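You operate a simulated robot arm through the tools that you are given. There is no shell and no other tool. Be economical: measure what you need, move in short steps, check, and stop when the job is done.

You are at the controls of a simulated two-armed robot. One attempt, no reset.

Task
Pick up the clean filter from the top of the slat bench with one hand, pass it to the other hand and put it on the top of the counter bench.

It is judged by the outcome, as a careful person would: the job done as asked, and still so three seconds after it is handed in. It fails if anything else is knocked over, pushed out of place, dropped, spilled or broken.

Robot
Two 7-joint arms with two-finger grippers on one trunk, on a base that drives. Base frame: it is fixed to the floor where the robot stands at the start and does not move with it; the origin is under the middle of the robot, x ahead of it, y to its left, z up; the surface under the hand at the start is at about z = 700. Readings come in mm, rad, newtons and seconds.
The left shoulder is at the start at [60, 123, 945], the right one opposite. With the tool pointing down near the work surface each hand reaches from about 300 to 780 mm from the robot's upright axis, wherever it stands, measured 20 degrees to its own side. Places, roughly: top of the counter bench [-2800, -2600, 800]. Payload 1.47 kg a hand.
The TCP of each hand is the grasp point between the finger pads, 16 mm short of the fingertips. In the tool frame z runs along the fingers and y along their closing line. Largest opening 87 mm; the body of the gripper starts 55 mm behind the TCP.
Orientation is that of the tool frame in the base frame, as a unit quaternion [x, y, z, w]. With the fingers straight down and closing along the base's y, the tool's x points along the base's -x, its y along +y and its z along -z.

Tools
- The arms move only by the tool arm_command. It takes "left_steps", "right_steps" or both (then of equal length, played together; a hand with none holds still); each is a list of rows, each a list of 7 numbers: the shift along the tool's x, y, z in mm, then the turn, a rotation vector about the tool's x, y, z in rad, then the closure in counts, from 0 (fully open) to 255 (shut). In form: [[dx, dy, dz, ax, ay, az, jaw], ...]. A call has 1 to 12 rows; each row shifts and turns the commanded pose from where the row before left it, along the tool's axes as they then stand. Each row takes 0.2 s and may step no farther than 50 mm and 0.15 rad from the row before; otherwise, or with a gripper value out of range, the whole call is refused. Where a pose cannot be reached the arm comes as near as it can. A force on the tool above 40 N (or 10 N above the force at the start of the call, whichever is more), or a blocked arm, ends the call early, and 0.2 s more pass. The fingers move at their own pace (about 153 mm/s each) and stop on an object; they squeeze with about 28 N. The grip force told is the motor's: it shows also when the fingers shut on nothing. Time passes only in rows, and 0.2 s behind the last, so rows that do not move let the fingers close. It gives the time, the measured TCP pose, the force on the tool (base axes), the opening and the grip force at its end, in the units of the frame above (readings bear some noise), with the torque about the TCP (base axes, N m) and any sound that the robot's microphone picked up.
- Cameras (640 x 400 px; columns grow to the right, rows downward): "scene" is now at [84.6, -0.6, 1496.1]; the picture's right is [0.00, -1.00, 0.00], its down [-0.78, -0.00, -0.63] and it looks along [0.63, 0.00, -0.78] (base axes); focal length 271 px, centre (320, 200). "left" rides on the left gripper at [73, -12, -90] in its tool frame; the picture's right is [0.16, 0.99, 0.00], its down [-0.72, 0.12, -0.68] and it looks along [-0.67, 0.11, 0.73] (tool axes); focal length 247 px, centre (320, 200). "right" rides on the right gripper at [73, 12, -90] in its tool frame; the picture's right is [-0.16, 0.99, 0.00], its down [-0.72, -0.12, -0.68] and it looks along [-0.67, -0.11, 0.73] (tool axes); focal length 247 px, centre (320, 200). There is no depth. A picture from a camera that has moved, and an enlarged one, comes with that camera's place and axes in the base frame and with its lens.
- camera(camera): a new picture of that camera. The clock stands still meanwhile.
- slide_trunk(by): slides the trunk up (or, below 0, down) by that many mm; the arms and the scene camera ride with it, the base frame stays. It gives what a move gives, with no picture.
- steer(legs): drives the robot by 1 to 6 legs, each [ahead, left, turn to the left] in mm, mm and rad, along the robot's own axes; the way and the turn of a leg run together, so that a leg with both is an arc; at most 1500 mm and 3.142 rad a leg. The arms and the cameras ride along, it lands a little off, and it stops where it bumps. It gives what a move gives.
- pan_tilt(pan, tilt): turns the head with the scene camera to pan (to the left, within 2.094 rad either way) and tilt (down, from -0.506 to 1.204), counted from straight ahead of the robot. It gives what a move gives.
- inspect(camera, box): a new picture of the part [left, top, right, bottom] of that camera's present view, enlarged. The clock stands still meanwhile.
- finish_job(): hands the job in; it is judged then, once.

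Work in short steps. Places have to be worked out from the pictures, the camera data and where the tool is seen: move nearer, look again, correct. Check each grasp and each placing, and mend what went wrong. You have 120 turns and 108 pictures in all, those below and enlarged ones among them. Open the grippers and draw the arms clear of the work before you hand the job in, unless the task says otherwise; then end with one line.

The tools are called after "Request:" as name(argument=value, ...) on one line, values as JSON. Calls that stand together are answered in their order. arm_command: Moves the arms, as the interface text tells. Its arguments: {"type":"object","properties":{"left_steps":{"type":"array"},"right_steps":{"type":"array"}},"required":[]} The other tools are called the same way: slide_trunk (by) slides the trunk up or down; steer (legs) drives the base; pan_tilt (pan, tilt) turns the head that bears the scene camera; camera (camera) takes a picture; inspect (camera, box) takes an enlarged picture of a part of a camera's view; finish_job () hands the job in.

At the start:

```text
time_s: 0.0
left_position: [512.7, 149.3, 1021.6]
left_tool_rot: [0.0, 1.0, 0.0, -0.001]
left_contact_force: [-0.8, 0.7, -0.3]
left_ft_torque: [-0.02, 0.0, -0.02]
left_grip_width: 87.0
left_grip_force: 0.1
right_position: [443.3, -269.7, 1031.2]
right_tool_rot: [0.0, 1.0, 0.001, 0.0]
right_contact_force: [-0.2, 0.5, 0.6]
right_ft_torque: [0.06, 0.0, -0.02]
right_grip_width: 86.8
right_grip_force: 0.0
trunk travel left (down, up): [-100.0, 130.0]
robot x, y, heading: [1.5, 2.4, -0.001]
head pan, tilt: [0.0, 0.888]
```

scene: 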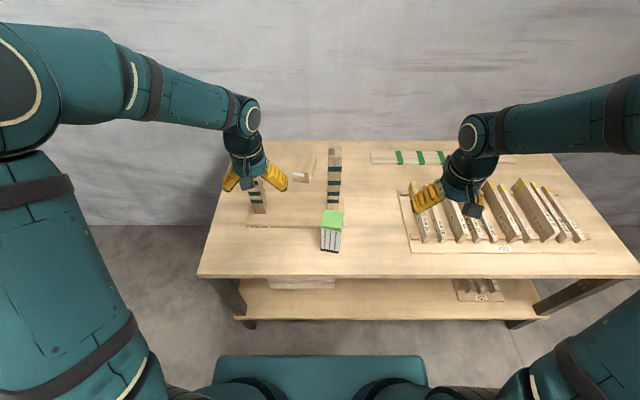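
right: 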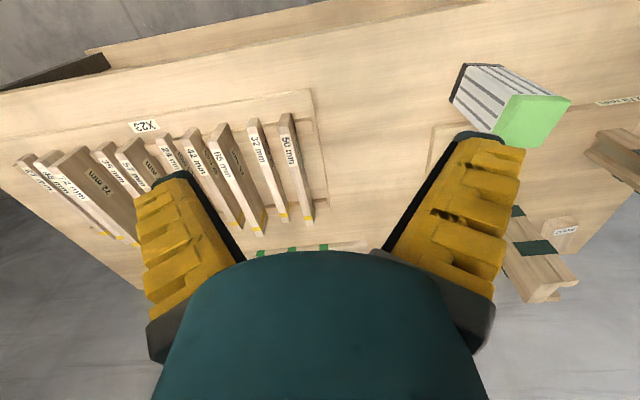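
left: 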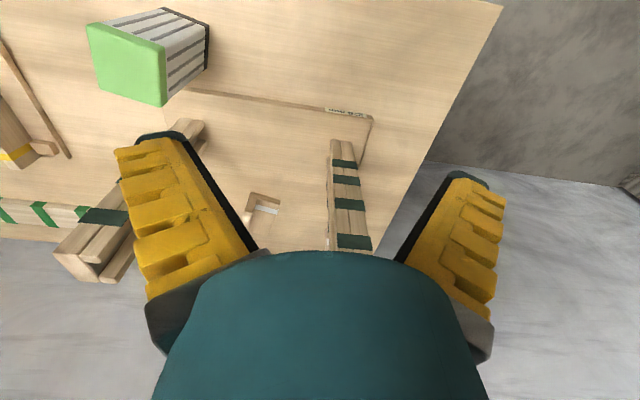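

The bench ahead holds slats and a green-topped pleated block, which is probably the filter. I'll enlarge to check it and the rest of the bench.

Request:
inspect(camera="scene", box=[240, 140, 400, 260])

Request:
inspect(camera="scene", box=[380, 140, 620, 300])

```text
3.33 times, centred on (320, 200) of scene
camera zoom: at [84.6, -0.6, 1496.1], right [0.0, -1.0, 0.0], down [-0.78, 0.0, -0.63], along [0.63, 0.0, -0.78], focal length 904 px, centre (320, 200)
```

zoom: 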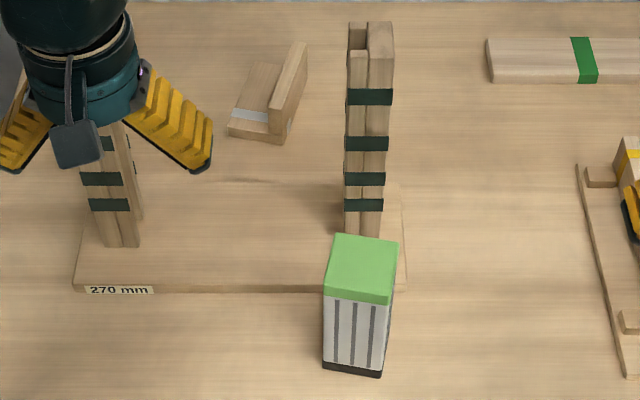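

```text
2.50 times, centred on (500, 220) of scene
camera zoom: at [84.6, -0.6, 1496.1], right [0.0, -1.0, 0.0], down [-0.78, 0.0, -0.63], along [0.63, 0.0, -0.78], focal length 678 px, centre (-130, 150)
```

zoom: 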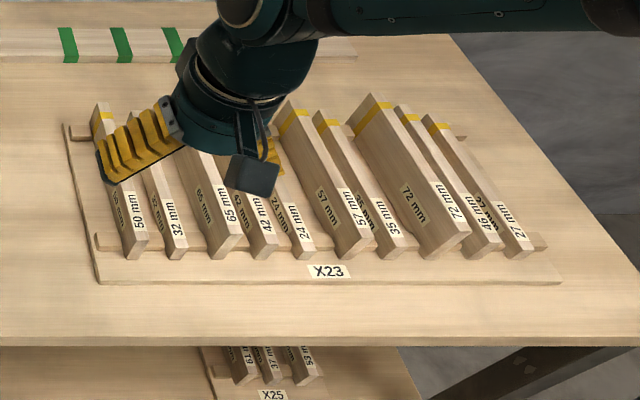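

The filter appears to be about 60x60x135 mm and upright, near (542, -31), with its top at z≈836 and a yaw of about -0.16. I'll bring the open left hand above it, turn to match, then look.

Request:
arm_command(left_steps=[[-6, -36, 6, 0, 0, 0, 0], [-6, -36, 6, 0, 0, 0, 0], [-6, -36, 6, 0, 0, 0, 0], [-6, -36, 6, 0, 0, 0, 0], [-5, -36, 6, 0, 0, 0, 0], [0, 0, 0, 0, 0, 0.08, 0], [0, 0, 0, 0, 0, 0.08, 0], [0, 0, 0, 0, 0, 0, 0]])

Request:
camera(camera="left")

Request:
camera(camera="scene")

Request:
camera(camera="right")

```text
time_s: 1.8
left_position: [542.9, -28.7, 991.7]
left_tool_rot: [0.081, 0.997, -0.001, 0.0]
left_contact_force: [-0.3, 1.2, 0.3]
left_ft_torque: [-0.03, 0.01, -0.01]
left_grip_width: 86.9
left_grip_force: 0.0
right_position: [442.5, -269.4, 1031.8]
right_tool_rot: [0.001, 1.0, 0.0, 0.0]
right_contact_force: [0.4, -0.3, -0.1]
right_ft_torque: [-0.01, -0.02, 0.02]
right_grip_width: 87.2
right_grip_force: 0.0
trunk travel left (down, up): [-100.0, 130.0]
robot x, y, heading: [2.9, 1.4, 0.002]
head pan, tilt: [0.0, 0.888]
```

```text
102 pictures are left
camera left: at [469.0, -27.7, 1080.4], right [0.0, 1.0, 0.0], down [0.73, 0.0, 0.68], along [0.68, 0.0, -0.73], focal length 247 px, centre (320, 200)
```

left: 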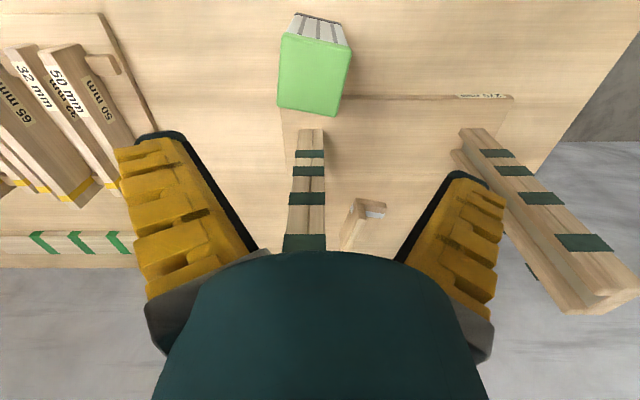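

```text
101 pictures are left
camera scene: at [84.6, -0.4, 1496.1], right [0.0, -1.0, 0.0], down [-0.78, 0.0, -0.63], along [0.63, 0.0, -0.78], focal length 271 px, centre (320, 200)
```

scene: 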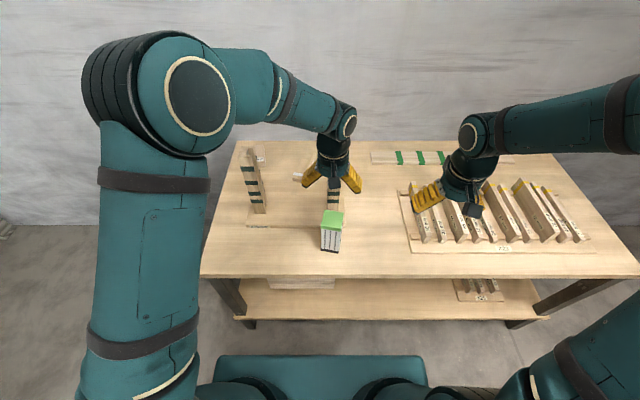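

```text
100 pictures are left
camera right: at [370.3, -257.6, 1120.4], right [0.16, 0.99, 0.0], down [0.72, -0.12, 0.68], along [0.67, -0.11, -0.73], focal length 247 px, centre (320, 200)
```

right: 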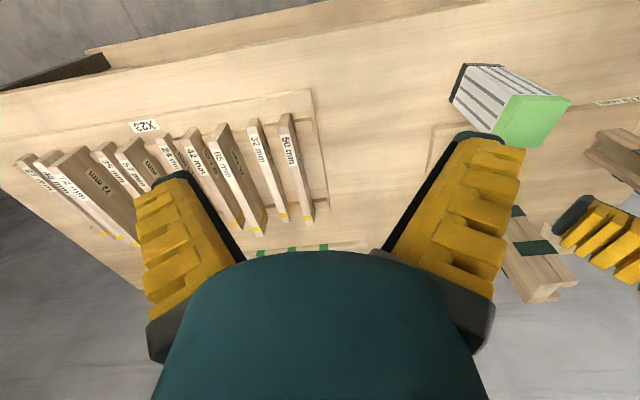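

The left camera puts the top centre at (543, -33.5) with a yaw of about -0.2. I'll correct for that and come down to TCP z≈816, stopping before I close.

Request:
arm_command(left_steps=[[0, -4.5, 0, 0, 0, 0.04, 0], [0, 0, 25, 0, 0, 0, 0], [0, 0, 25, 0, 0, 0, 0], [0, 0, 25, 0, 0, 0, 0], [0, 0, 25, 0, 0, 0, 0], [0, 0, 25, 0, 0, 0, 0], [0, 0, 25, 0, 0, 0, 0], [0, 0, 24, 0, 0, 0, 0], [0, 0, 0, 0, 0, 0, 0]])

Request:
camera(camera="left")

Request:
inspect(camera="scene", box=[240, 140, 400, 260])

```text
time_s: 3.8
left_position: [542.2, -34.1, 817.1]
left_tool_rot: [0.1, 0.995, 0.0, 0.0]
left_contact_force: [-0.1, -1.3, 0.1]
left_ft_torque: [-0.01, -0.01, 0.02]
left_grip_width: 87.4
left_grip_force: 0.0
right_position: [443.3, -270.2, 1030.9]
right_tool_rot: [0.0, 1.0, 0.0, 0.0]
right_contact_force: [-0.1, -0.1, -0.4]
right_ft_torque: [-0.01, 0.03, -0.02]
right_grip_width: 87.0
right_grip_force: 0.1
trunk travel left (down, up): [-100.0, 130.0]
robot x, y, heading: [-2.3, 2.0, 0.002]
head pan, tilt: [0.0, 0.888]
```

```text
99 pictures are left
camera left: at [468.7, -30.3, 905.5], right [0.04, 1.0, 0.0], down [0.73, -0.03, 0.68], along [0.68, -0.03, -0.73], focal length 247 px, centre (320, 200)
```

left: 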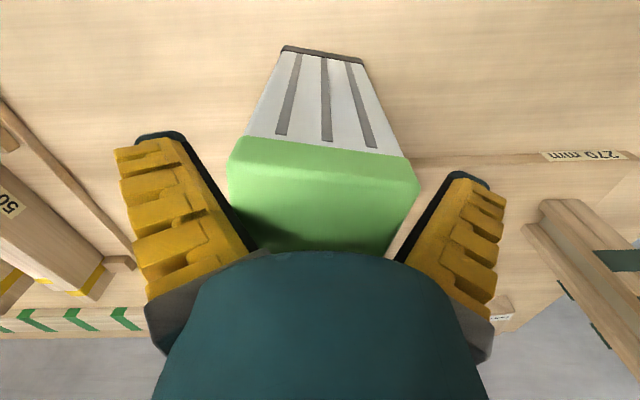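

```text
3.33 times, centred on (320, 200) of scene
camera zoom: at [84.5, -0.7, 1496.1], right [0.0, -1.0, 0.0], down [-0.78, 0.0, -0.63], along [0.63, 0.0, -0.78], focal length 904 px, centre (320, 200)
```

zoom: 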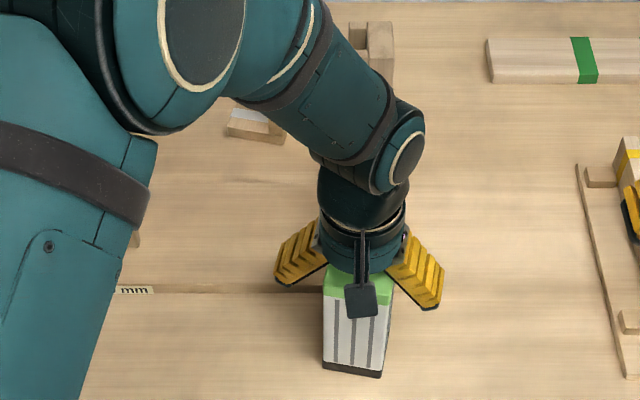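

The filter sits between the pads, aligned with them, so I'll close on it and hold.

Request:
arm_command(left_steps=[[0, 0, 0, 0, 0, 0, 90], [0, 0, 0, 0, 0, 0, 255], [0, 0, 0, 0, 0, 0, 255], [0, 0, 0, 0, 0, 0, 255]])

```text
time_s: 4.8
left_position: [541.0, -34.7, 816.6]
left_tool_rot: [0.101, 0.995, 0.0, 0.0]
left_contact_force: [0.0, -0.4, 0.3]
left_ft_torque: [-0.01, -0.02, 0.01]
left_grip_width: 64.6
left_grip_force: 27.8
right_position: [442.7, -270.4, 1031.8]
right_tool_rot: [0.001, 1.0, 0.0, 0.0]
right_contact_force: [0.1, 0.1, 0.6]
right_ft_torque: [0.04, -0.01, -0.02]
right_grip_width: 87.1
right_grip_force: 0.1
trunk travel left (down, up): [-100.0, 130.0]
robot x, y, heading: [-1.0, -1.9, 0.003]
head pan, tilt: [0.0, 0.888]
```

The grip holds at 64.6 mm wide. I'll lift slowly and check.

Request:
arm_command(left_steps=[[0, 0, -10, 0, 0, 0, 255], [0, 0, -20, 0, 0, 0, 255], [0, 0, -25, 0, 0, 0, 255], [0, 0, -30, 0, 0, 0, 255], [0, 0, -30, 0, 0, 0, 255], [0, 0, -30, 0, 0, 0, 255], [0, 0, -30, 0, 0, 0, 255], [0, 0, 0, 0, 0, 0, 255]])

Request:
camera(camera="scene")

Request:
camera(camera="left")

```text
time_s: 6.6
left_position: [541.2, -33.4, 994.1]
left_tool_rot: [0.1, 0.995, 0.0, 0.0]
left_contact_force: [-0.4, 0.3, -1.9]
left_ft_torque: [0.02, 0.0, -0.01]
left_grip_width: 64.1
left_grip_force: 28.0
right_position: [445.0, -271.2, 1030.1]
right_tool_rot: [0.0, 1.0, 0.0, 0.0]
right_contact_force: [0.4, 0.2, 1.2]
right_ft_torque: [0.03, 0.01, 0.01]
right_grip_width: 87.2
right_grip_force: 0.0
trunk travel left (down, up): [-100.0, 130.0]
robot x, y, heading: [1.1, 4.3, -0.005]
head pan, tilt: [0.0, 0.888]
```

```text
97 pictures are left
camera scene: at [85.2, -0.8, 1496.0], right [0.0, -1.0, 0.0], down [-0.78, 0.0, -0.63], along [0.63, 0.0, -0.78], focal length 271 px, centre (320, 200)
```

scene: 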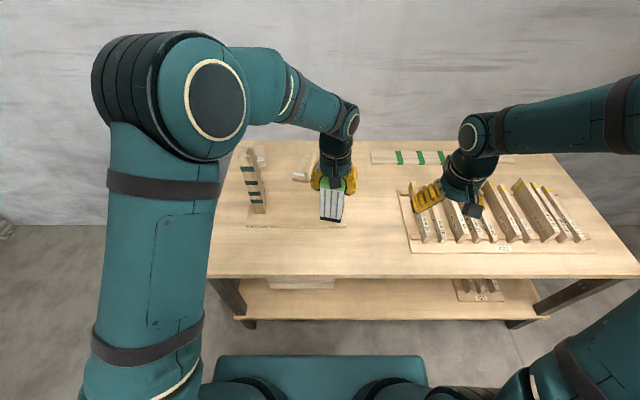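

```text
96 pictures are left
camera left: at [467.1, -29.9, 1083.0], right [0.04, 1.0, 0.0], down [0.73, -0.03, 0.68], along [0.68, -0.03, -0.73], focal length 247 px, centre (320, 200)
```

left: 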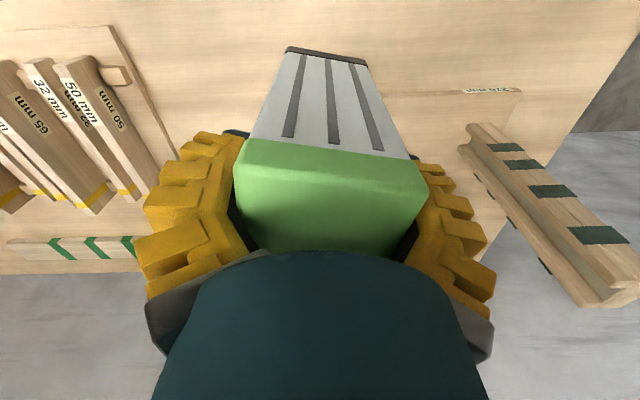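

The filter is held firmly. For the handover I'll turn the left hand (with the filter) about the vertical so its fingers close along x and its camera faces away. At the same time I'll yaw the right hand by 90°, ready to tilt to horizontal.

Request:
arm_command(left_steps=[[0, 0, 0, 0, 0, 0.125, 255], [0, 0, 0, 0, 0, 0.125, 255], [0, 0, 0, 0, 0, 0.125, 255], [0, 0, 0, 0, 0, 0.125, 255], [0, 0, 0, 0, 0, 0.125, 255], [0, 0, 0, 0, 0, 0.125, 255], [0, 0, 0, 0, 0, 0.125, 255], [0, 0, 0, 0, 0, 0.125, 255], [0, 0, 0, 0, 0, 0.125, 255], [0, 0, 0, 0, 0, 0.125, 255], [0, 0, 0, 0, 0, 0.12, 255], [0, 0, 0, 0, 0, 0, 255]], right_steps=[[0, 0, 0, 0, 0, 0.143, 0], [0, 0, 0, 0, 0, 0.143, 0], [0, 0, 0, 0, 0, 0.143, 0], [0, 0, 0, 0, 0, 0.143, 0], [0, 0, 0, 0, 0, 0.143, 0], [0, 0, 0, 0, 0, 0.143, 0], [0, 0, 0, 0, 0, 0.143, 0], [0, 0, 0, 0, 0, 0.143, 0], [0, 0, 0, 0, 0, 0.143, 0], [0, 0, 0, 0, 0, 0.143, 0], [0, 0, 0, 0, 0, 0.141, 0], [0, 0, 0, 0, 0, 0, 0]])

Request:
camera(camera="scene")

```text
time_s: 9.2
left_position: [540.2, -35.2, 993.8]
left_tool_rot: [0.707, 0.707, 0.0, 0.0]
left_contact_force: [-0.1, -0.8, -2.5]
left_ft_torque: [-0.01, 0.01, 0.0]
left_grip_width: 64.1
left_grip_force: 27.9
right_position: [443.6, -270.2, 1029.7]
right_tool_rot: [0.708, 0.707, 0.0, 0.0]
right_contact_force: [0.3, 0.2, -0.1]
right_ft_torque: [0.0, 0.01, 0.02]
right_grip_width: 86.8
right_grip_force: 0.1
trunk travel left (down, up): [-100.0, 130.0]
robot x, y, heading: [0.9, -1.2, -0.0]
head pan, tilt: [0.0, 0.888]
```

```text
95 pictures are left
camera scene: at [84.8, -0.7, 1496.1], right [0.0, -1.0, 0.0], down [-0.78, 0.0, -0.63], along [0.63, 0.0, -0.78], focal length 271 px, centre (320, 200)
```

scene: 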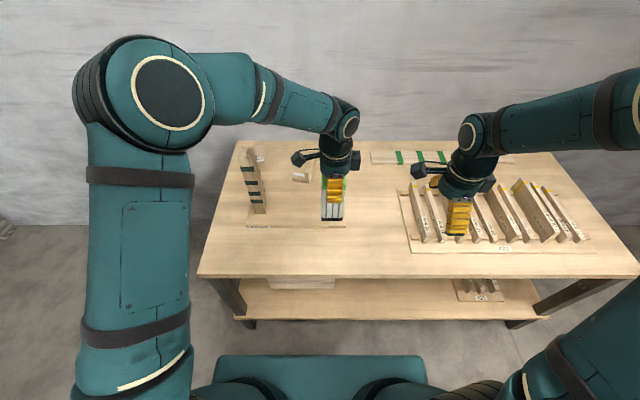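

Both yaws were reached. Now I'll tilt the right hand so its fingers point at +y, about 20° below horizontal with the camera up.

Request:
arm_command(right_steps=[[0, 0, 0, 0, 0.14, 0, 0], [0, 0, 0, 0, 0.14, 0, 0], [0, 0, 0, 0, 0.14, 0, 0], [0, 0, 0, 0, 0.14, 0, 0], [0, 0, 0, 0, 0.14, 0, 0], [0, 0, 0, 0, 0.14, 0, 0], [0, 0, 0, 0, 0.14, 0, 0], [0, 0, 0, 0, 0.14, 0, 0], [0, 0, 0, 0, 0.1, 0, 0], [0, 0, 0, 0, 0, 0, 0]])

Request:
camera(camera="scene")

Request:
camera(camera="right")

```text
time_s: 11.4
left_position: [540.2, -33.2, 993.2]
left_tool_rot: [0.707, 0.708, 0.0, -0.001]
left_contact_force: [-0.1, 0.0, -2.2]
left_ft_torque: [-0.03, 0.02, -0.01]
left_grip_width: 63.6
left_grip_force: 27.9
right_position: [443.5, -269.5, 1031.0]
right_tool_rot: [0.579, 0.579, 0.406, -0.405]
right_contact_force: [0.1, -0.7, 0.3]
right_ft_torque: [0.0, -0.01, 0.04]
right_grip_width: 87.1
right_grip_force: 0.0
trunk travel left (down, up): [-100.0, 130.0]
robot x, y, heading: [-3.0, 3.5, -0.002]
head pan, tilt: [0.0, 0.888]
```

```text
94 pictures are left
camera scene: at [84.7, -0.5, 1496.1], right [0.0, -1.0, 0.0], down [-0.78, 0.0, -0.63], along [0.63, 0.0, -0.78], focal length 271 px, centre (320, 200)
```

scene: 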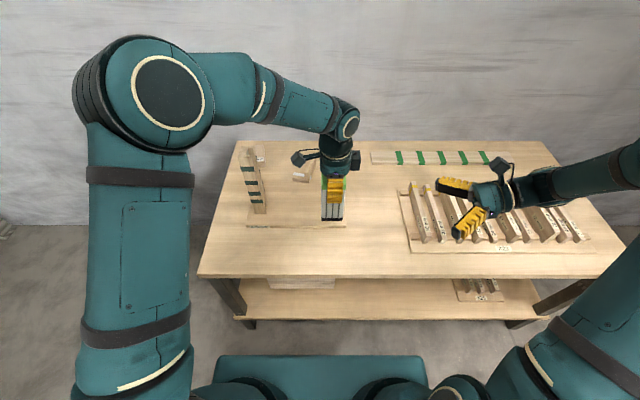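

```text
93 pictures are left
camera right: at [454.7, -328.5, 1130.8], right [0.99, -0.05, -0.15], down [-0.12, -0.89, -0.45], along [-0.11, 0.46, -0.88], focal length 247 px, centre (320, 200)
```

right: 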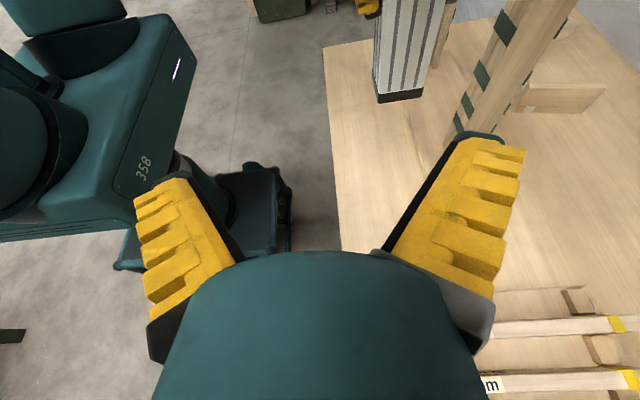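

The right hand tilted as asked. Next I'll bring it in line with the lower part of the filter, stopping short at y≈-170.

Request:
arm_command(right_steps=[[-12.8, 24.2, 31.3, 0, 0, 0, 0], [-12.8, 24.2, 31.3, 0, 0, 0, 0], [-12.8, 24.2, 31.3, 0, 0, 0, 0], [-12.8, 24.2, 31.3, 0, 0, 0, 0], [0, 0, 0, 0, 0, 0, 0]])

Request:
camera(camera="right")

Request:
inspect(camera="scene", box=[260, 130, 500, 280])

```text
time_s: 12.6
left_position: [540.5, -32.9, 994.5]
left_tool_rot: [0.706, 0.708, 0.0, 0.0]
left_contact_force: [-0.2, 1.0, -1.6]
left_ft_torque: [-0.01, -0.01, 0.0]
left_grip_width: 63.5
left_grip_force: 27.7
right_position: [538.8, -170.3, 942.3]
right_tool_rot: [0.58, 0.579, 0.405, -0.405]
right_contact_force: [0.2, -0.2, 0.4]
right_ft_torque: [0.03, -0.01, -0.01]
right_grip_width: 86.7
right_grip_force: 0.0
trunk travel left (down, up): [-100.0, 130.0]
robot x, y, heading: [3.9, -0.9, 0.005]
head pan, tilt: [0.0, 0.888]
```

```text
92 pictures are left
camera right: at [549.7, -228.6, 1040.5], right [0.99, -0.05, -0.15], down [-0.12, -0.89, -0.45], along [-0.11, 0.46, -0.88], focal length 247 px, centre (320, 200)
```

right: 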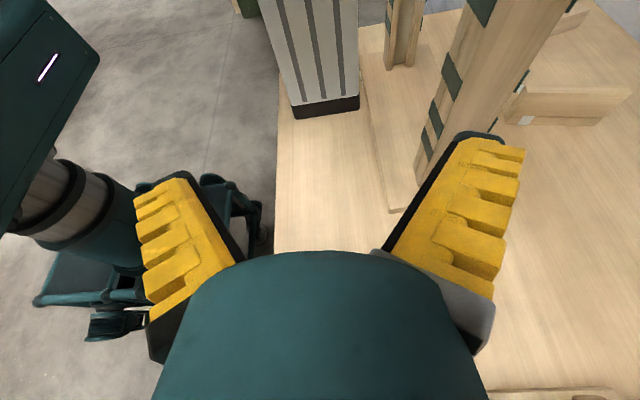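

```text
2.67 times, centred on (380, 205) of scene
camera zoom: at [84.3, -0.8, 1496.1], right [0.0, -1.0, 0.0], down [-0.78, 0.0, -0.63], along [0.63, 0.0, -0.78], focal length 723 px, centre (160, 187)
```

zoom: 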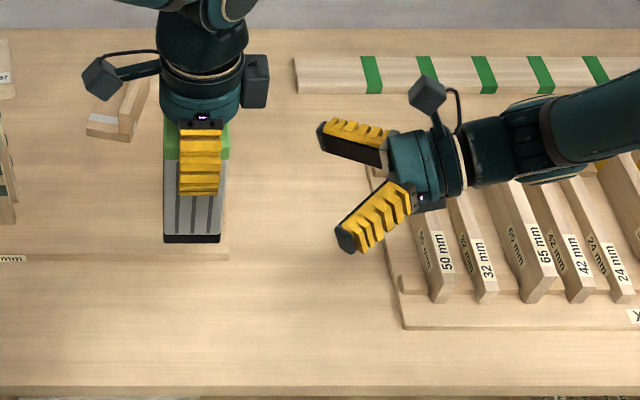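

I've worked out the clearances: the right camera needs to stay clear of the box on the left hand's side. I'll flatten the right hand slightly to 17° and approach part way along +y.

Request:
arm_command(right_steps=[[0, 1.5, 0, 0, -0.05, 0, 0], [7.4, 0, 22.0, 0, 0, 0, 0], [7.4, 0, 22.0, 0, 0, 0, 0], [7.4, 0, 22.0, 0, 0, 0, 0], [0, 0, 0, 0, 0, 0, 0]])

Request:
camera(camera="right")

Request:
inspect(camera="scene", box=[280, 130, 440, 230])

Request:
camera(camera="left")

```text
time_s: 13.8
left_position: [540.0, -32.8, 993.9]
left_tool_rot: [0.706, 0.708, -0.001, 0.0]
left_contact_force: [0.6, -0.9, -2.5]
left_ft_torque: [0.03, 0.0, 0.02]
left_grip_width: 63.4
left_grip_force: 28.6
right_position: [539.7, -101.8, 936.2]
right_tool_rot: [0.59, 0.589, 0.39, -0.389]
right_contact_force: [-0.8, 0.4, -0.5]
right_ft_torque: [0.03, -0.01, 0.0]
right_grip_width: 86.9
right_grip_force: 0.0
trunk travel left (down, up): [-100.0, 130.0]
robot x, y, heading: [1.5, 1.5, 0.003]
head pan, tilt: [0.0, 0.888]
```

```text
90 pictures are left
camera right: at [551.9, -155.0, 1038.4], right [0.99, -0.06, -0.15], down [-0.12, -0.91, -0.4], along [-0.11, 0.41, -0.9], focal length 247 px, centre (320, 200)
```

right: 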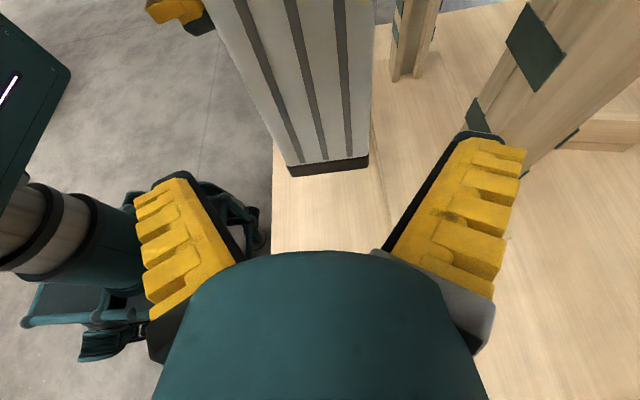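

```text
4.00 times, centred on (360, 180) of scene
camera zoom: at [84.7, -0.9, 1496.1], right [0.0, -1.0, 0.0], down [-0.78, 0.0, -0.63], along [0.63, 0.0, -0.78], focal length 1085 px, centre (160, 280)
```

zoom: 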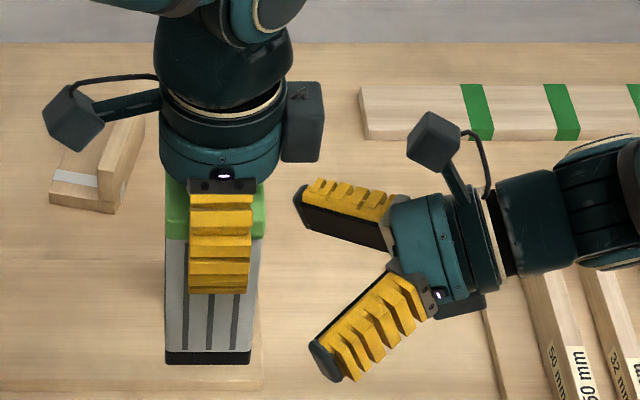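

```text
88 pictures are left
camera left: at [529.3, 39.6, 1081.8], right [0.99, 0.16, 0.0], down [0.12, -0.72, 0.68], along [0.11, -0.67, -0.73], focal length 247 px, centre (320, 200)
```

left: 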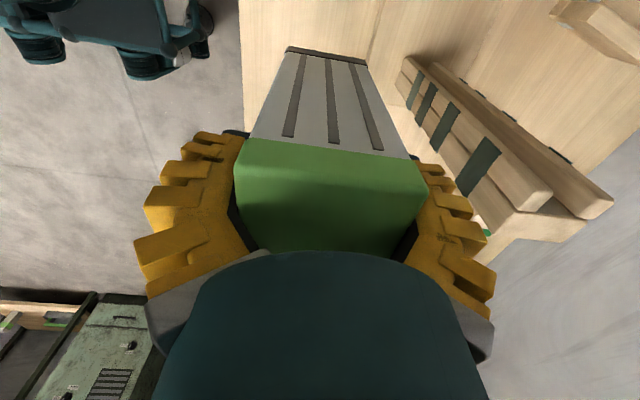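

The filter is centred between the right fingers. My last tilt went the wrong way, to 23°, so I'll correct to 17°, rise to z≈945 and move in to y≈-48.

Request:
arm_command(right_steps=[[0, 0, 0, 0, 0.1, 0, 0], [8.6, 0, -2.6, 0, 0, 0, 0], [5.2, 0, 17.2, 0, 0, 0, 0], [5.2, 0, 17.2, 0, 0, 0, 0], [5.2, 0, 17.2, 0, 0, 0, 0], [0, 0, 0, 0, 0, 0, 0]])

Request:
camera(camera="right")

Request:
inspect(camera="scene", box=[280, 130, 440, 230])

```text
time_s: 15.2
left_position: [539.9, -35.3, 993.9]
left_tool_rot: [0.706, 0.708, 0.0, 0.0]
left_contact_force: [0.0, -0.5, -2.2]
left_ft_torque: [-0.02, 0.04, -0.01]
left_grip_width: 63.4
left_grip_force: 27.6
right_position: [541.3, -46.5, 945.8]
right_tool_rot: [0.57, 0.569, 0.419, -0.419]
right_contact_force: [-0.1, 0.2, -0.3]
right_ft_torque: [-0.02, 0.03, 0.04]
right_grip_width: 87.1
right_grip_force: 0.0
trunk travel left (down, up): [-100.0, 130.0]
robot x, y, heading: [0.8, -3.0, 0.003]
head pan, tilt: [0.0, 0.888]
```

```text
87 pictures are left
camera right: at [553.8, -110.3, 1041.4], right [0.99, -0.05, -0.15], down [-0.12, -0.86, -0.49], along [-0.11, 0.5, -0.86], focal length 247 px, centre (320, 200)
```

right: 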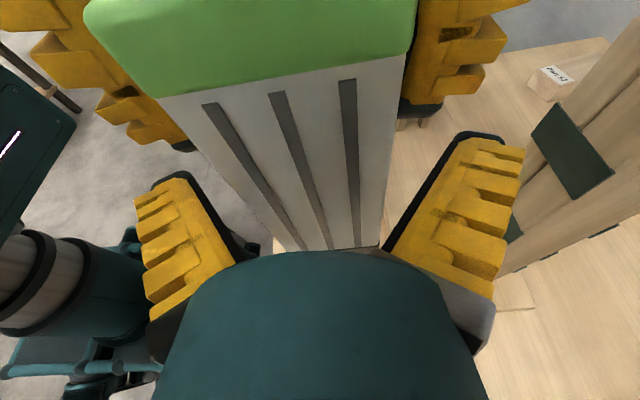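

```text
4.00 times, centred on (360, 180) of scene
camera zoom: at [84.7, -0.8, 1496.1], right [0.0, -1.0, 0.0], down [-0.78, 0.0, -0.63], along [0.63, 0.0, -0.78], focal length 1085 px, centre (160, 280)
```

zoom: 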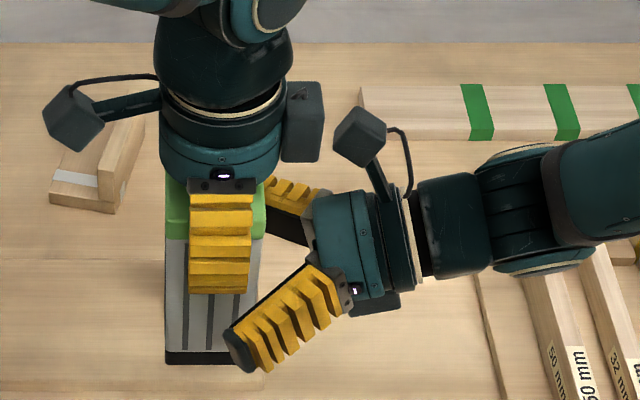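

The right fingers straddle the filter's near half and everything is clear. Closing the right hand.

Request:
arm_command(right_steps=[[0, 0, 0, 0, 0, 0, 90], [0, 0, 0, 0, 0, 0, 255], [0, 0, 0, 0, 0, 0, 255], [0, 0, 0, 0, 0, 0, 255]])

Request:
camera(camera="right")

```text
time_s: 16.2
left_position: [541.6, -33.8, 993.6]
left_tool_rot: [0.706, 0.708, 0.0, 0.001]
left_contact_force: [7.3, -2.4, -1.8]
left_ft_torque: [-0.27, -0.08, 0.05]
left_grip_width: 63.4
left_grip_force: 28.4
right_position: [542.0, -46.0, 945.3]
right_tool_rot: [0.569, 0.569, 0.419, -0.42]
right_contact_force: [-6.1, 3.1, 0.1]
right_ft_torque: [0.13, -0.28, 0.02]
right_grip_width: 60.8
right_grip_force: 28.6
trunk travel left (down, up): [-100.0, 130.0]
robot x, y, heading: [-2.0, 0.7, 0.001]
head pan, tilt: [0.0, 0.888]
```

```text
85 pictures are left
camera right: at [553.6, -110.1, 1041.4], right [0.99, -0.04, -0.15], down [-0.11, -0.86, -0.49], along [-0.11, 0.5, -0.86], focal length 247 px, centre (320, 200)
```

right: 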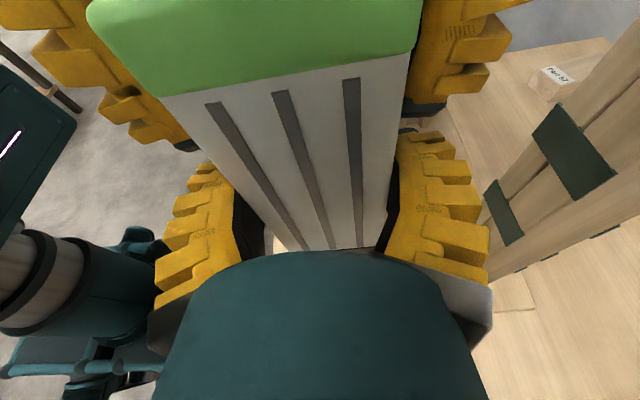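

The right grip holds (60.8 mm, 28.6 N). I'll open the left hand and draw it straight up.

Request:
arm_command(left_steps=[[0, 0, 0, 0, 0, 0, 0], [0, 0, 0, 0, 0, 0, 0], [0, 0, 0, 0, 0, 0, 0], [0, 0, -15, 0, 0, 0, 0], [0, 0, -25, 0, 0, 0, 0], [0, 0, -30, 0, 0, 0, 0], [0, 0, -30, 0, 0, 0, 0], [0, 0, -20, 0, 0, 0, 0]])

Request:
camera(camera="right")

Request:
camera(camera="scene")

```text
time_s: 18.0
left_position: [540.6, -33.9, 1113.9]
left_tool_rot: [0.707, 0.708, 0.0, 0.0]
left_contact_force: [-0.3, -0.1, -0.3]
left_ft_torque: [-0.01, -0.01, 0.04]
left_grip_width: 86.7
left_grip_force: 0.2
right_position: [542.0, -46.8, 946.5]
right_tool_rot: [0.569, 0.569, 0.42, -0.419]
right_contact_force: [0.2, -1.0, -0.1]
right_ft_torque: [-0.04, -0.02, 0.0]
right_grip_width: 60.6
right_grip_force: 27.4
trunk travel left (down, up): [-100.0, 130.0]
robot x, y, heading: [-0.1, 0.9, -0.002]
head pan, tilt: [0.0, 0.888]
```

```text
84 pictures are left
camera right: at [553.8, -110.5, 1041.5], right [0.99, -0.05, -0.15], down [-0.12, -0.86, -0.49], along [-0.11, 0.5, -0.86], focal length 247 px, centre (320, 200)
```

right: 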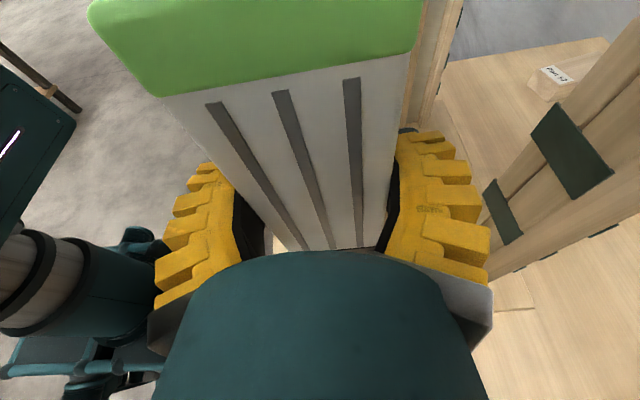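

```text
83 pictures are left
camera scene: at [84.7, -0.7, 1496.1], right [0.0, -1.0, 0.0], down [-0.78, 0.0, -0.63], along [0.63, 0.0, -0.78], focal length 271 px, centre (320, 200)
```

scene: 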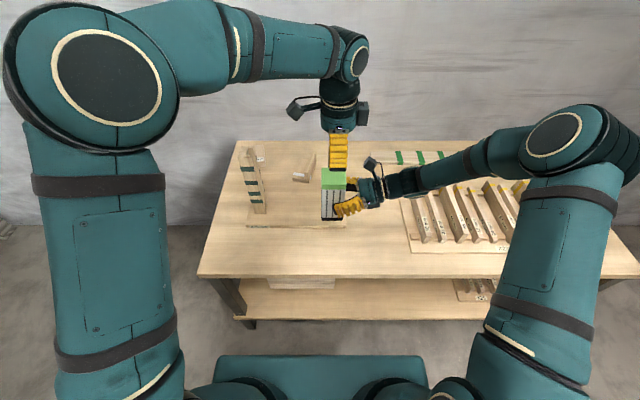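

The handover succeeded: the right hand alone holds the filter. I'll move the left hand off to the left and draw the right hand up and in for the drive.

Request:
arm_command(left_steps=[[40, -15, 0, 0, 0, 0, 0], [40, -15, 0, 0, 0, 0, 0], [40, -15, 0, 0, 0, 0, 0], [40, -15, 0, 0, 0, 0, 0], [40, -15, 0, 0, 0, 0, 0], [40, -15, 0, 0, 0, 0, 0], [0, 0, 0, 0, 0, 0, 0]], right_steps=[[8, 0, -12, 0, 0, 0, 255], [8, -20, -12, 0, 0, 0, 255], [8, -25, -12, 0, 0, 0, 255], [8, -30, -12, 0, 0, 0, 255], [8, -30, -12, 0, 0, 0, 255], [8, -30, -12, 0, 0, 0, 255], [0, 0, 0, 0, 0, 0, 255]])

Request:
pan_tilt(pan=-2.0, tilt=0.25)

Request:
camera(camera="scene")

```text
time_s: 19.6
left_position: [451.9, 202.5, 1111.5]
left_tool_rot: [0.707, 0.707, -0.001, 0.0]
left_contact_force: [0.1, -0.7, 0.0]
left_ft_torque: [0.03, -0.01, 0.0]
left_grip_width: 87.0
left_grip_force: 0.0
right_position: [405.9, -101.1, 1010.8]
right_tool_rot: [0.569, 0.57, 0.419, -0.42]
right_contact_force: [-0.1, -0.2, -2.7]
right_ft_torque: [-0.01, -0.03, 0.01]
right_grip_width: 60.5
right_grip_force: 28.3
trunk travel left (down, up): [-100.0, 130.0]
robot x, y, heading: [-0.5, -2.5, 0.003]
head pan, tilt: [0.0, 0.888]
```

```text
time_s: 21.5
left_position: [453.1, 203.1, 1109.9]
left_tool_rot: [0.706, 0.708, 0.0, 0.0]
left_contact_force: [-0.2, 0.7, 1.3]
left_ft_torque: [0.0, 0.01, -0.01]
left_grip_width: 86.8
left_grip_force: 0.1
right_position: [406.8, -101.4, 1009.8]
right_tool_rot: [0.569, 0.568, 0.421, -0.42]
right_contact_force: [0.9, 0.0, -3.0]
right_ft_torque: [-0.03, -0.01, -0.01]
right_grip_width: 60.4
right_grip_force: 28.4
trunk travel left (down, up): [-100.0, 130.0]
robot x, y, heading: [2.8, 1.2, -0.0]
head pan, tilt: [-2.0, 0.25]
```

```text
82 pictures are left
camera scene: at [-30.2, -85.7, 1552.2], right [-0.91, 0.42, 0.0], down [0.1, 0.22, -0.97], along [-0.4, -0.88, -0.25], focal length 271 px, centre (320, 200)
```

scene: 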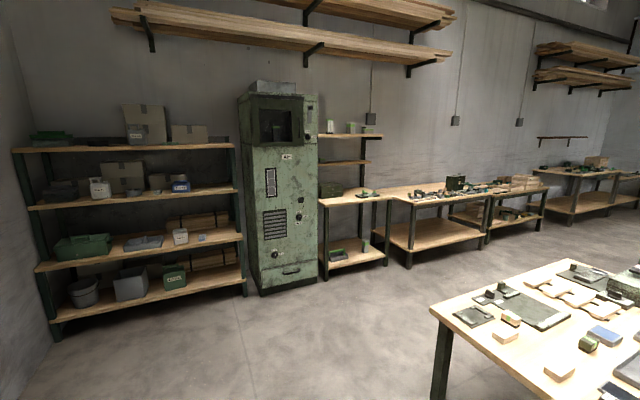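

The place given projects onto the wall bench near columns 390–490. I'll enlarge that area.

Request:
inspect(camera="scene", box=[310, 110, 560, 280])

Request:
pan_tilt(pan=-1.3, tilt=0.6)

Request:
camera(camera="scene")

```text
2.35 times, centred on (435, 195) of scene
camera zoom: at [-30.2, -85.7, 1552.2], right [-0.91, 0.42, 0.0], down [0.1, 0.22, -0.97], along [-0.4, -0.88, -0.25], focal length 638 px, centre (49, 212)
```

zoom: 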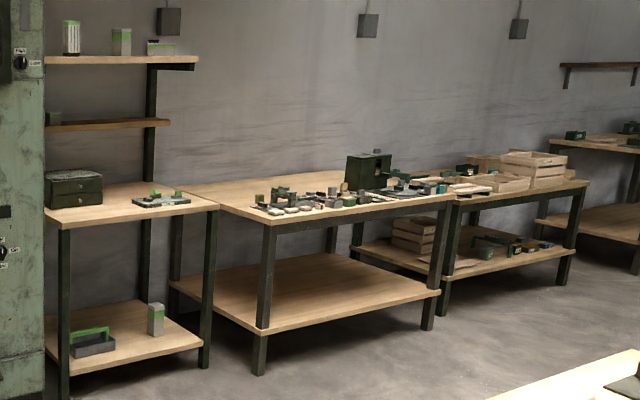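

```text
time_s: 22.6
left_position: [452.2, 203.1, 1110.5]
left_tool_rot: [0.707, 0.708, 0.0, 0.0]
left_contact_force: [-0.3, 0.6, -0.1]
left_ft_torque: [0.01, 0.02, 0.01]
left_grip_width: 86.7
left_grip_force: 0.1
right_position: [405.2, -101.9, 1011.1]
right_tool_rot: [0.569, 0.569, 0.42, -0.42]
right_contact_force: [-0.5, -0.1, -3.4]
right_ft_torque: [-0.04, 0.0, -0.01]
right_grip_width: 60.4
right_grip_force: 27.6
trunk travel left (down, up): [-100.0, 130.0]
robot x, y, heading: [2.1, 2.0, 0.001]
head pan, tilt: [-1.3, 0.6]
```

```text
80 pictures are left
camera scene: at [32.2, -85.9, 1520.0], right [-0.96, -0.27, 0.0], down [-0.15, 0.54, -0.83], along [0.22, -0.8, -0.56], focal length 271 px, centre (320, 200)
```

scene: 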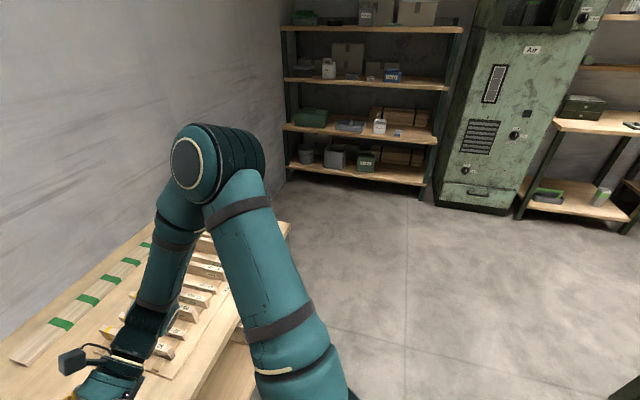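

The counter bench is the larger wall bench: x about -2100 to -3200, front edge y≈-2140, with a free area toward its left end. I'll back off, strafe into the corridor, turn to face it and move along it.

Request:
steer(legs=[[-250, 0, 0], [0, -1400, 0], [0, 0, -1.571]])

Request:
pan_tilt(pan=-0.9, tilt=0.4)

Request:
camera(camera="scene")

```text
time_s: 40.1
left_position: [-6.9, -1824.1, 1109.9]
left_tool_rot: [1.0, 0.019, 0.0, 0.0]
left_contact_force: [-0.1, -0.9, 0.4]
left_ft_torque: [0.0, 0.01, 0.01]
left_grip_width: 87.1
left_grip_force: 0.0
right_position: [-314.0, -1787.2, 1011.5]
right_tool_rot: [0.805, 0.014, 0.594, -0.011]
right_contact_force: [0.3, 0.8, -1.9]
right_ft_torque: [0.0, 0.06, -0.02]
right_grip_width: 59.9
right_grip_force: 28.4
trunk travel left (down, up): [-100.0, 130.0]
robot x, y, heading: [-230.1, -1377.9, -1.53]
head pan, tilt: [-1.3, 0.6]
```

```text
time_s: 41.0
left_position: [-6.5, -1822.5, 1110.3]
left_tool_rot: [1.0, 0.02, -0.001, -0.001]
left_contact_force: [0.2, 0.7, 0.5]
left_ft_torque: [0.0, 0.0, -0.03]
left_grip_width: 86.9
left_grip_force: 0.0
right_position: [-312.8, -1787.2, 1010.3]
right_tool_rot: [0.805, 0.015, 0.593, -0.011]
right_contact_force: [-0.1, 0.4, -3.8]
right_ft_torque: [0.0, 0.04, -0.01]
right_grip_width: 60.4
right_grip_force: 28.0
trunk travel left (down, up): [-100.0, 130.0]
robot x, y, heading: [-232.2, -1377.5, -1.533]
head pan, tilt: [-0.901, 0.4]
```

```text
79 pictures are left
camera scene: at [-298.9, -1449.3, 1538.2], right [-0.65, 0.76, 0.0], down [0.3, 0.25, -0.92], along [-0.7, -0.6, -0.39], focal length 271 px, centre (320, 200)
```

scene: 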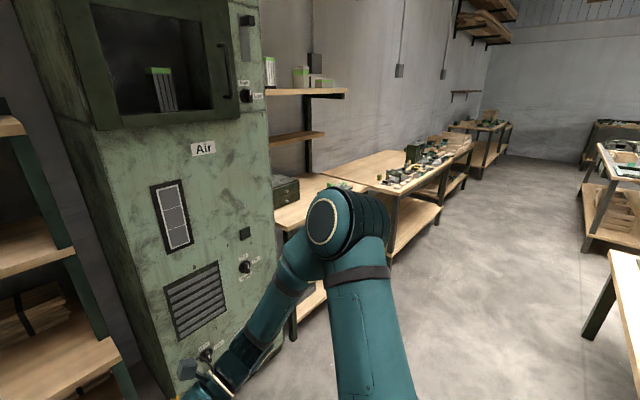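

The corridor is clear. I'll strafe right along it to face the counter bench.

Request:
steer(legs=[[0, 0, -0.038], [0, -1100, 0], [0, -1000, 0]])

Request:
pan_tilt(pan=0.0, tilt=0.7)

Request:
camera(camera="scene")

```text
time_s: 59.8
left_position: [-2110.1, -1820.6, 1109.5]
left_tool_rot: [1.0, -0.01, 0.0, 0.0]
left_contact_force: [0.3, -0.2, 0.5]
left_ft_torque: [-0.01, 0.02, 0.02]
left_grip_width: 86.6
left_grip_force: 0.1
right_position: [-2413.9, -1768.3, 1010.0]
right_tool_rot: [0.805, -0.009, 0.593, 0.006]
right_contact_force: [-0.3, 0.0, -2.8]
right_ft_torque: [0.04, 0.06, 0.03]
right_grip_width: 59.9
right_grip_force: 27.8
trunk travel left (down, up): [-100.0, 130.0]
robot x, y, heading: [-2302.8, -1363.2, -1.592]
head pan, tilt: [-0.901, 0.4]
```

```text
time_s: 61.0
left_position: [-2111.2, -1821.5, 1110.2]
left_tool_rot: [1.0, -0.01, 0.0, 0.0]
left_contact_force: [1.0, -0.2, -0.2]
left_ft_torque: [0.02, 0.0, -0.01]
left_grip_width: 87.2
left_grip_force: 0.1
right_position: [-2414.2, -1768.0, 1010.4]
right_tool_rot: [0.805, -0.009, 0.593, 0.007]
right_contact_force: [0.4, 0.3, -2.2]
right_ft_torque: [0.02, 0.06, -0.01]
right_grip_width: 59.9
right_grip_force: 28.3
trunk travel left (down, up): [-100.0, 130.0]
robot x, y, heading: [-2304.7, -1368.3, -1.593]
head pan, tilt: [0.0, 0.7]
```

```text
78 pictures are left
camera scene: at [-2307.8, -1460.6, 1511.4], right [-1.0, 0.02, 0.0], down [0.01, 0.64, -0.77], along [-0.02, -0.76, -0.64], focal length 271 px, centre (320, 200)
```

scene: 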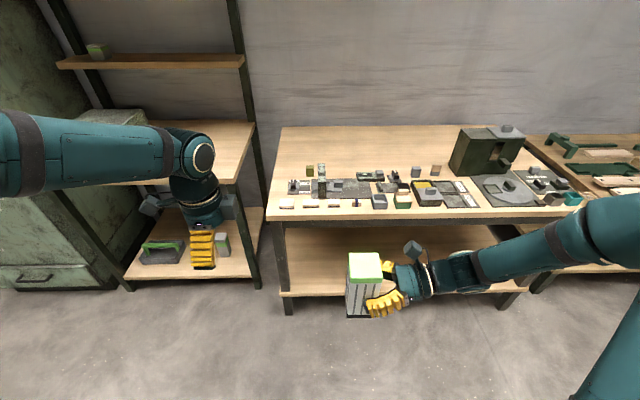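

The front strip is crowded with parts, but the back of the counter is free. I'll enlarge for detail.

Request:
inspect(camera="scene", box=[260, 115, 460, 240])

Request:
inspect(camera="scene", box=[420, 115, 620, 240])

```text
3.20 times, centred on (360, 178) of scene
camera zoom: at [-2307.8, -1460.6, 1511.4], right [-1.0, 0.02, 0.0], down [0.01, 0.64, -0.77], along [-0.02, -0.76, -0.64], focal length 868 px, centre (192, 272)
```

zoom: 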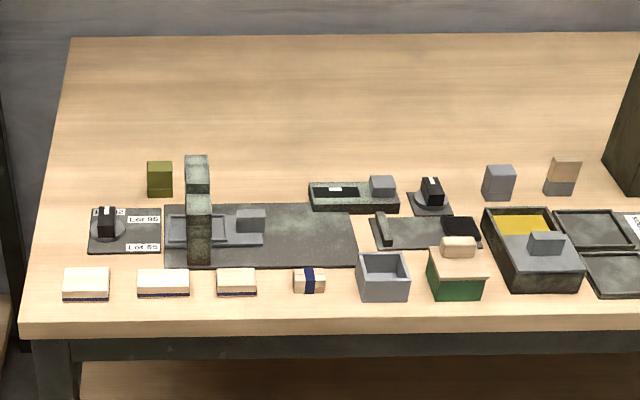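

```text
3.20 times, centred on (520, 178) of scene
camera zoom: at [-2307.8, -1460.6, 1511.4], right [-1.0, 0.02, 0.0], down [0.01, 0.64, -0.77], along [-0.02, -0.76, -0.64], focal length 868 px, centre (-320, 272)
```

zoom: 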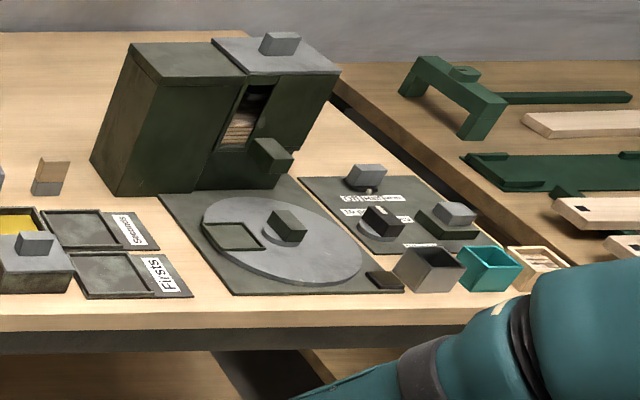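

The free region spans roughly x -2200 to -2930 and y -2520 to -2990, and I'll aim for about (-2480, -2580). I'll raise the trunk so everything clears the parts, then move nearer and check how much room the base has.

Request:
slide_trunk(by=100)

Request:
steer(legs=[[0, -50, 0.022], [430, 0, 0]])

Request:
pan_tilt(pan=0.0, tilt=1.2)

Request:
camera(camera="scene")

Request:
camera(camera="left")

Request:
camera(camera="right")

```text
time_s: 62.3
left_position: [-2110.8, -1820.7, 1211.3]
left_tool_rot: [1.0, -0.01, -0.001, 0.0]
left_contact_force: [0.2, 0.5, 0.4]
left_ft_torque: [-0.01, -0.01, 0.0]
left_grip_width: 87.3
left_grip_force: 0.1
right_position: [-2414.8, -1767.7, 1109.9]
right_tool_rot: [0.805, -0.009, 0.594, 0.007]
right_contact_force: [-0.6, -1.2, -2.8]
right_ft_torque: [-0.01, 0.02, -0.04]
right_grip_width: 59.9
right_grip_force: 27.8
trunk travel left (down, up): [-200.0, 30.0]
robot x, y, heading: [-2307.8, -1364.0, -1.599]
head pan, tilt: [0.0, 0.7]
```

```text
time_s: 65.6
left_position: [-2147.6, -2233.2, 1211.6]
left_tool_rot: [1.0, 0.003, -0.001, 0.0]
left_contact_force: [-0.2, -0.7, 0.0]
left_ft_torque: [0.01, -0.04, 0.01]
left_grip_width: 87.2
left_grip_force: 0.1
right_position: [-2450.7, -2188.4, 1110.5]
right_tool_rot: [0.805, 0.001, 0.594, -0.001]
right_contact_force: [0.8, -0.4, -2.4]
right_ft_torque: [0.01, 0.05, 0.01]
right_grip_width: 59.8
right_grip_force: 28.6
trunk travel left (down, up): [-200.0, 30.0]
robot x, y, heading: [-2349.3, -1782.4, -1.565]
head pan, tilt: [0.0, 0.7]
```

```text
time_s: 66.5
left_position: [-2145.3, -2231.7, 1211.4]
left_tool_rot: [1.0, 0.004, 0.0, -0.001]
left_contact_force: [-0.1, 0.5, 0.4]
left_ft_torque: [-0.02, -0.02, 0.01]
left_grip_width: 87.1
left_grip_force: 0.1
right_position: [-2450.3, -2188.7, 1111.3]
right_tool_rot: [0.805, 0.002, 0.593, -0.002]
right_contact_force: [0.0, -0.1, -2.2]
right_ft_torque: [0.02, 0.08, 0.02]
right_grip_width: 59.7
right_grip_force: 27.6
trunk travel left (down, up): [-200.0, 30.0]
robot x, y, heading: [-2353.8, -1782.3, -1.565]
head pan, tilt: [0.0, 1.201]
```

```text
75 pictures are left
camera scene: at [-2353.1, -1849.0, 1575.4], right [-1.0, 0.0, 0.0], down [0.0, 0.93, -0.36], along [0.0, -0.36, -0.93], focal length 271 px, centre (320, 200)
```

scene: 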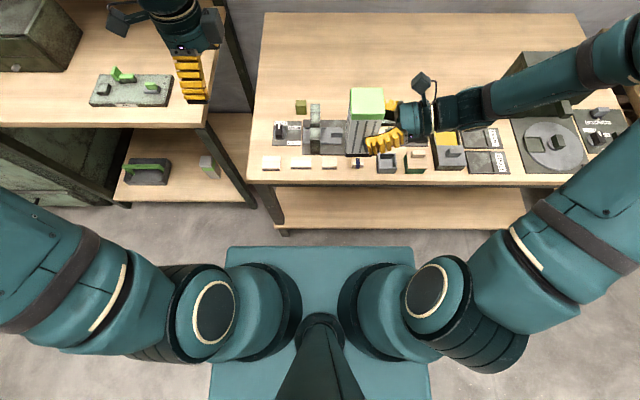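

```text
74 pictures are left
camera left: at [-2073.1, -2220.0, 1299.0], right [0.16, -0.99, 0.0], down [-0.72, -0.12, 0.68], along [-0.67, -0.11, -0.73], focal length 247 px, centre (320, 200)
```

left: 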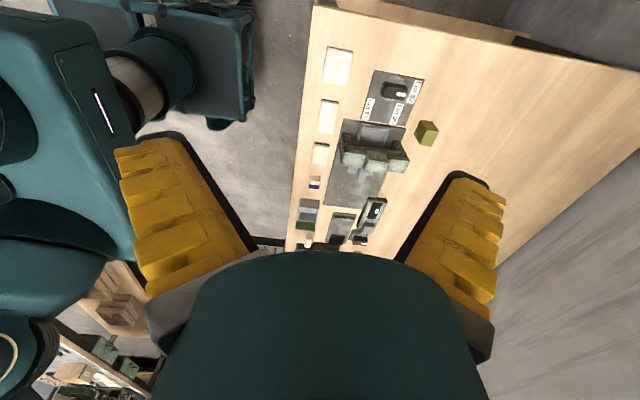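

```text
73 pictures are left
camera right: at [-2515.0, -2199.6, 1206.5], right [-0.04, -0.99, -0.15], down [-0.86, 0.11, -0.49], along [0.5, 0.11, -0.86], focal length 247 px, centre (320, 200)
```

right: 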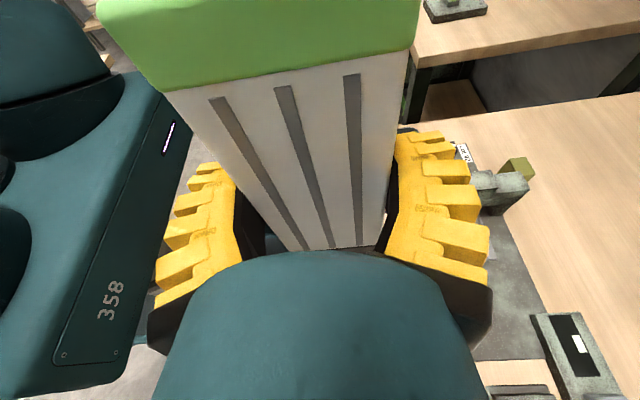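

The filter is held firmly. The base front is about 265 mm ahead of the axis and the bench edge at y≈-2207, so 95 mm more ahead is safe.

Request:
steer(legs=[[95, 0, 0]])

Request:
pan_tilt(pan=0.0, tilt=0.95)

Request:
camera(camera="scene")

```text
time_s: 67.7
left_position: [-2146.3, -2329.7, 1209.9]
left_tool_rot: [1.0, 0.002, 0.0, 0.0]
left_contact_force: [-0.9, -0.8, 0.4]
left_ft_torque: [0.03, 0.0, 0.0]
left_grip_width: 87.1
left_grip_force: 0.1
right_position: [-2452.2, -2283.9, 1110.8]
right_tool_rot: [0.805, 0.001, 0.593, -0.002]
right_contact_force: [0.6, -0.6, -1.7]
right_ft_torque: [0.02, 0.01, 0.0]
right_grip_width: 59.9
right_grip_force: 27.9
trunk travel left (down, up): [-200.0, 30.0]
robot x, y, heading: [-2353.9, -1876.3, -1.569]
head pan, tilt: [0.0, 1.201]
```

```text
time_s: 68.5
left_position: [-2146.3, -2328.8, 1210.1]
left_tool_rot: [1.0, 0.002, 0.0, 0.0]
left_contact_force: [0.6, -0.1, 0.2]
left_ft_torque: [-0.03, 0.0, -0.04]
left_grip_width: 86.9
left_grip_force: 0.0
right_position: [-2452.8, -2282.8, 1110.3]
right_tool_rot: [0.805, 0.001, 0.593, 0.0]
right_contact_force: [-1.0, 0.9, -1.5]
right_ft_torque: [-0.03, 0.01, -0.03]
right_grip_width: 59.7
right_grip_force: 28.1
trunk travel left (down, up): [-200.0, 30.0]
robot x, y, heading: [-2352.5, -1881.0, -1.566]
head pan, tilt: [0.0, 0.949]
```

```text
72 pictures are left
camera scene: at [-2352.8, -1960.9, 1591.6], right [-1.0, 0.0, 0.0], down [0.0, 0.81, -0.58], along [0.0, -0.58, -0.81], focal length 271 px, centre (320, 200)
```

scene: 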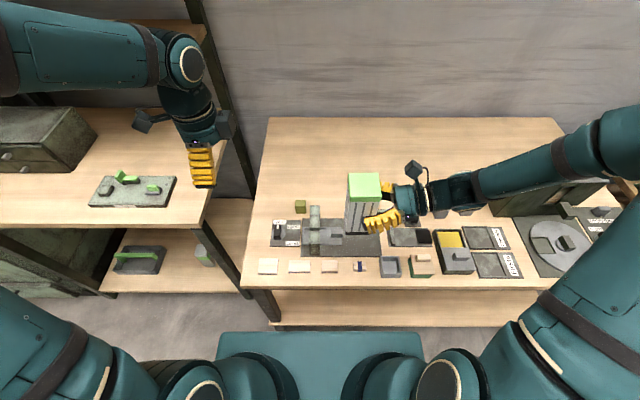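

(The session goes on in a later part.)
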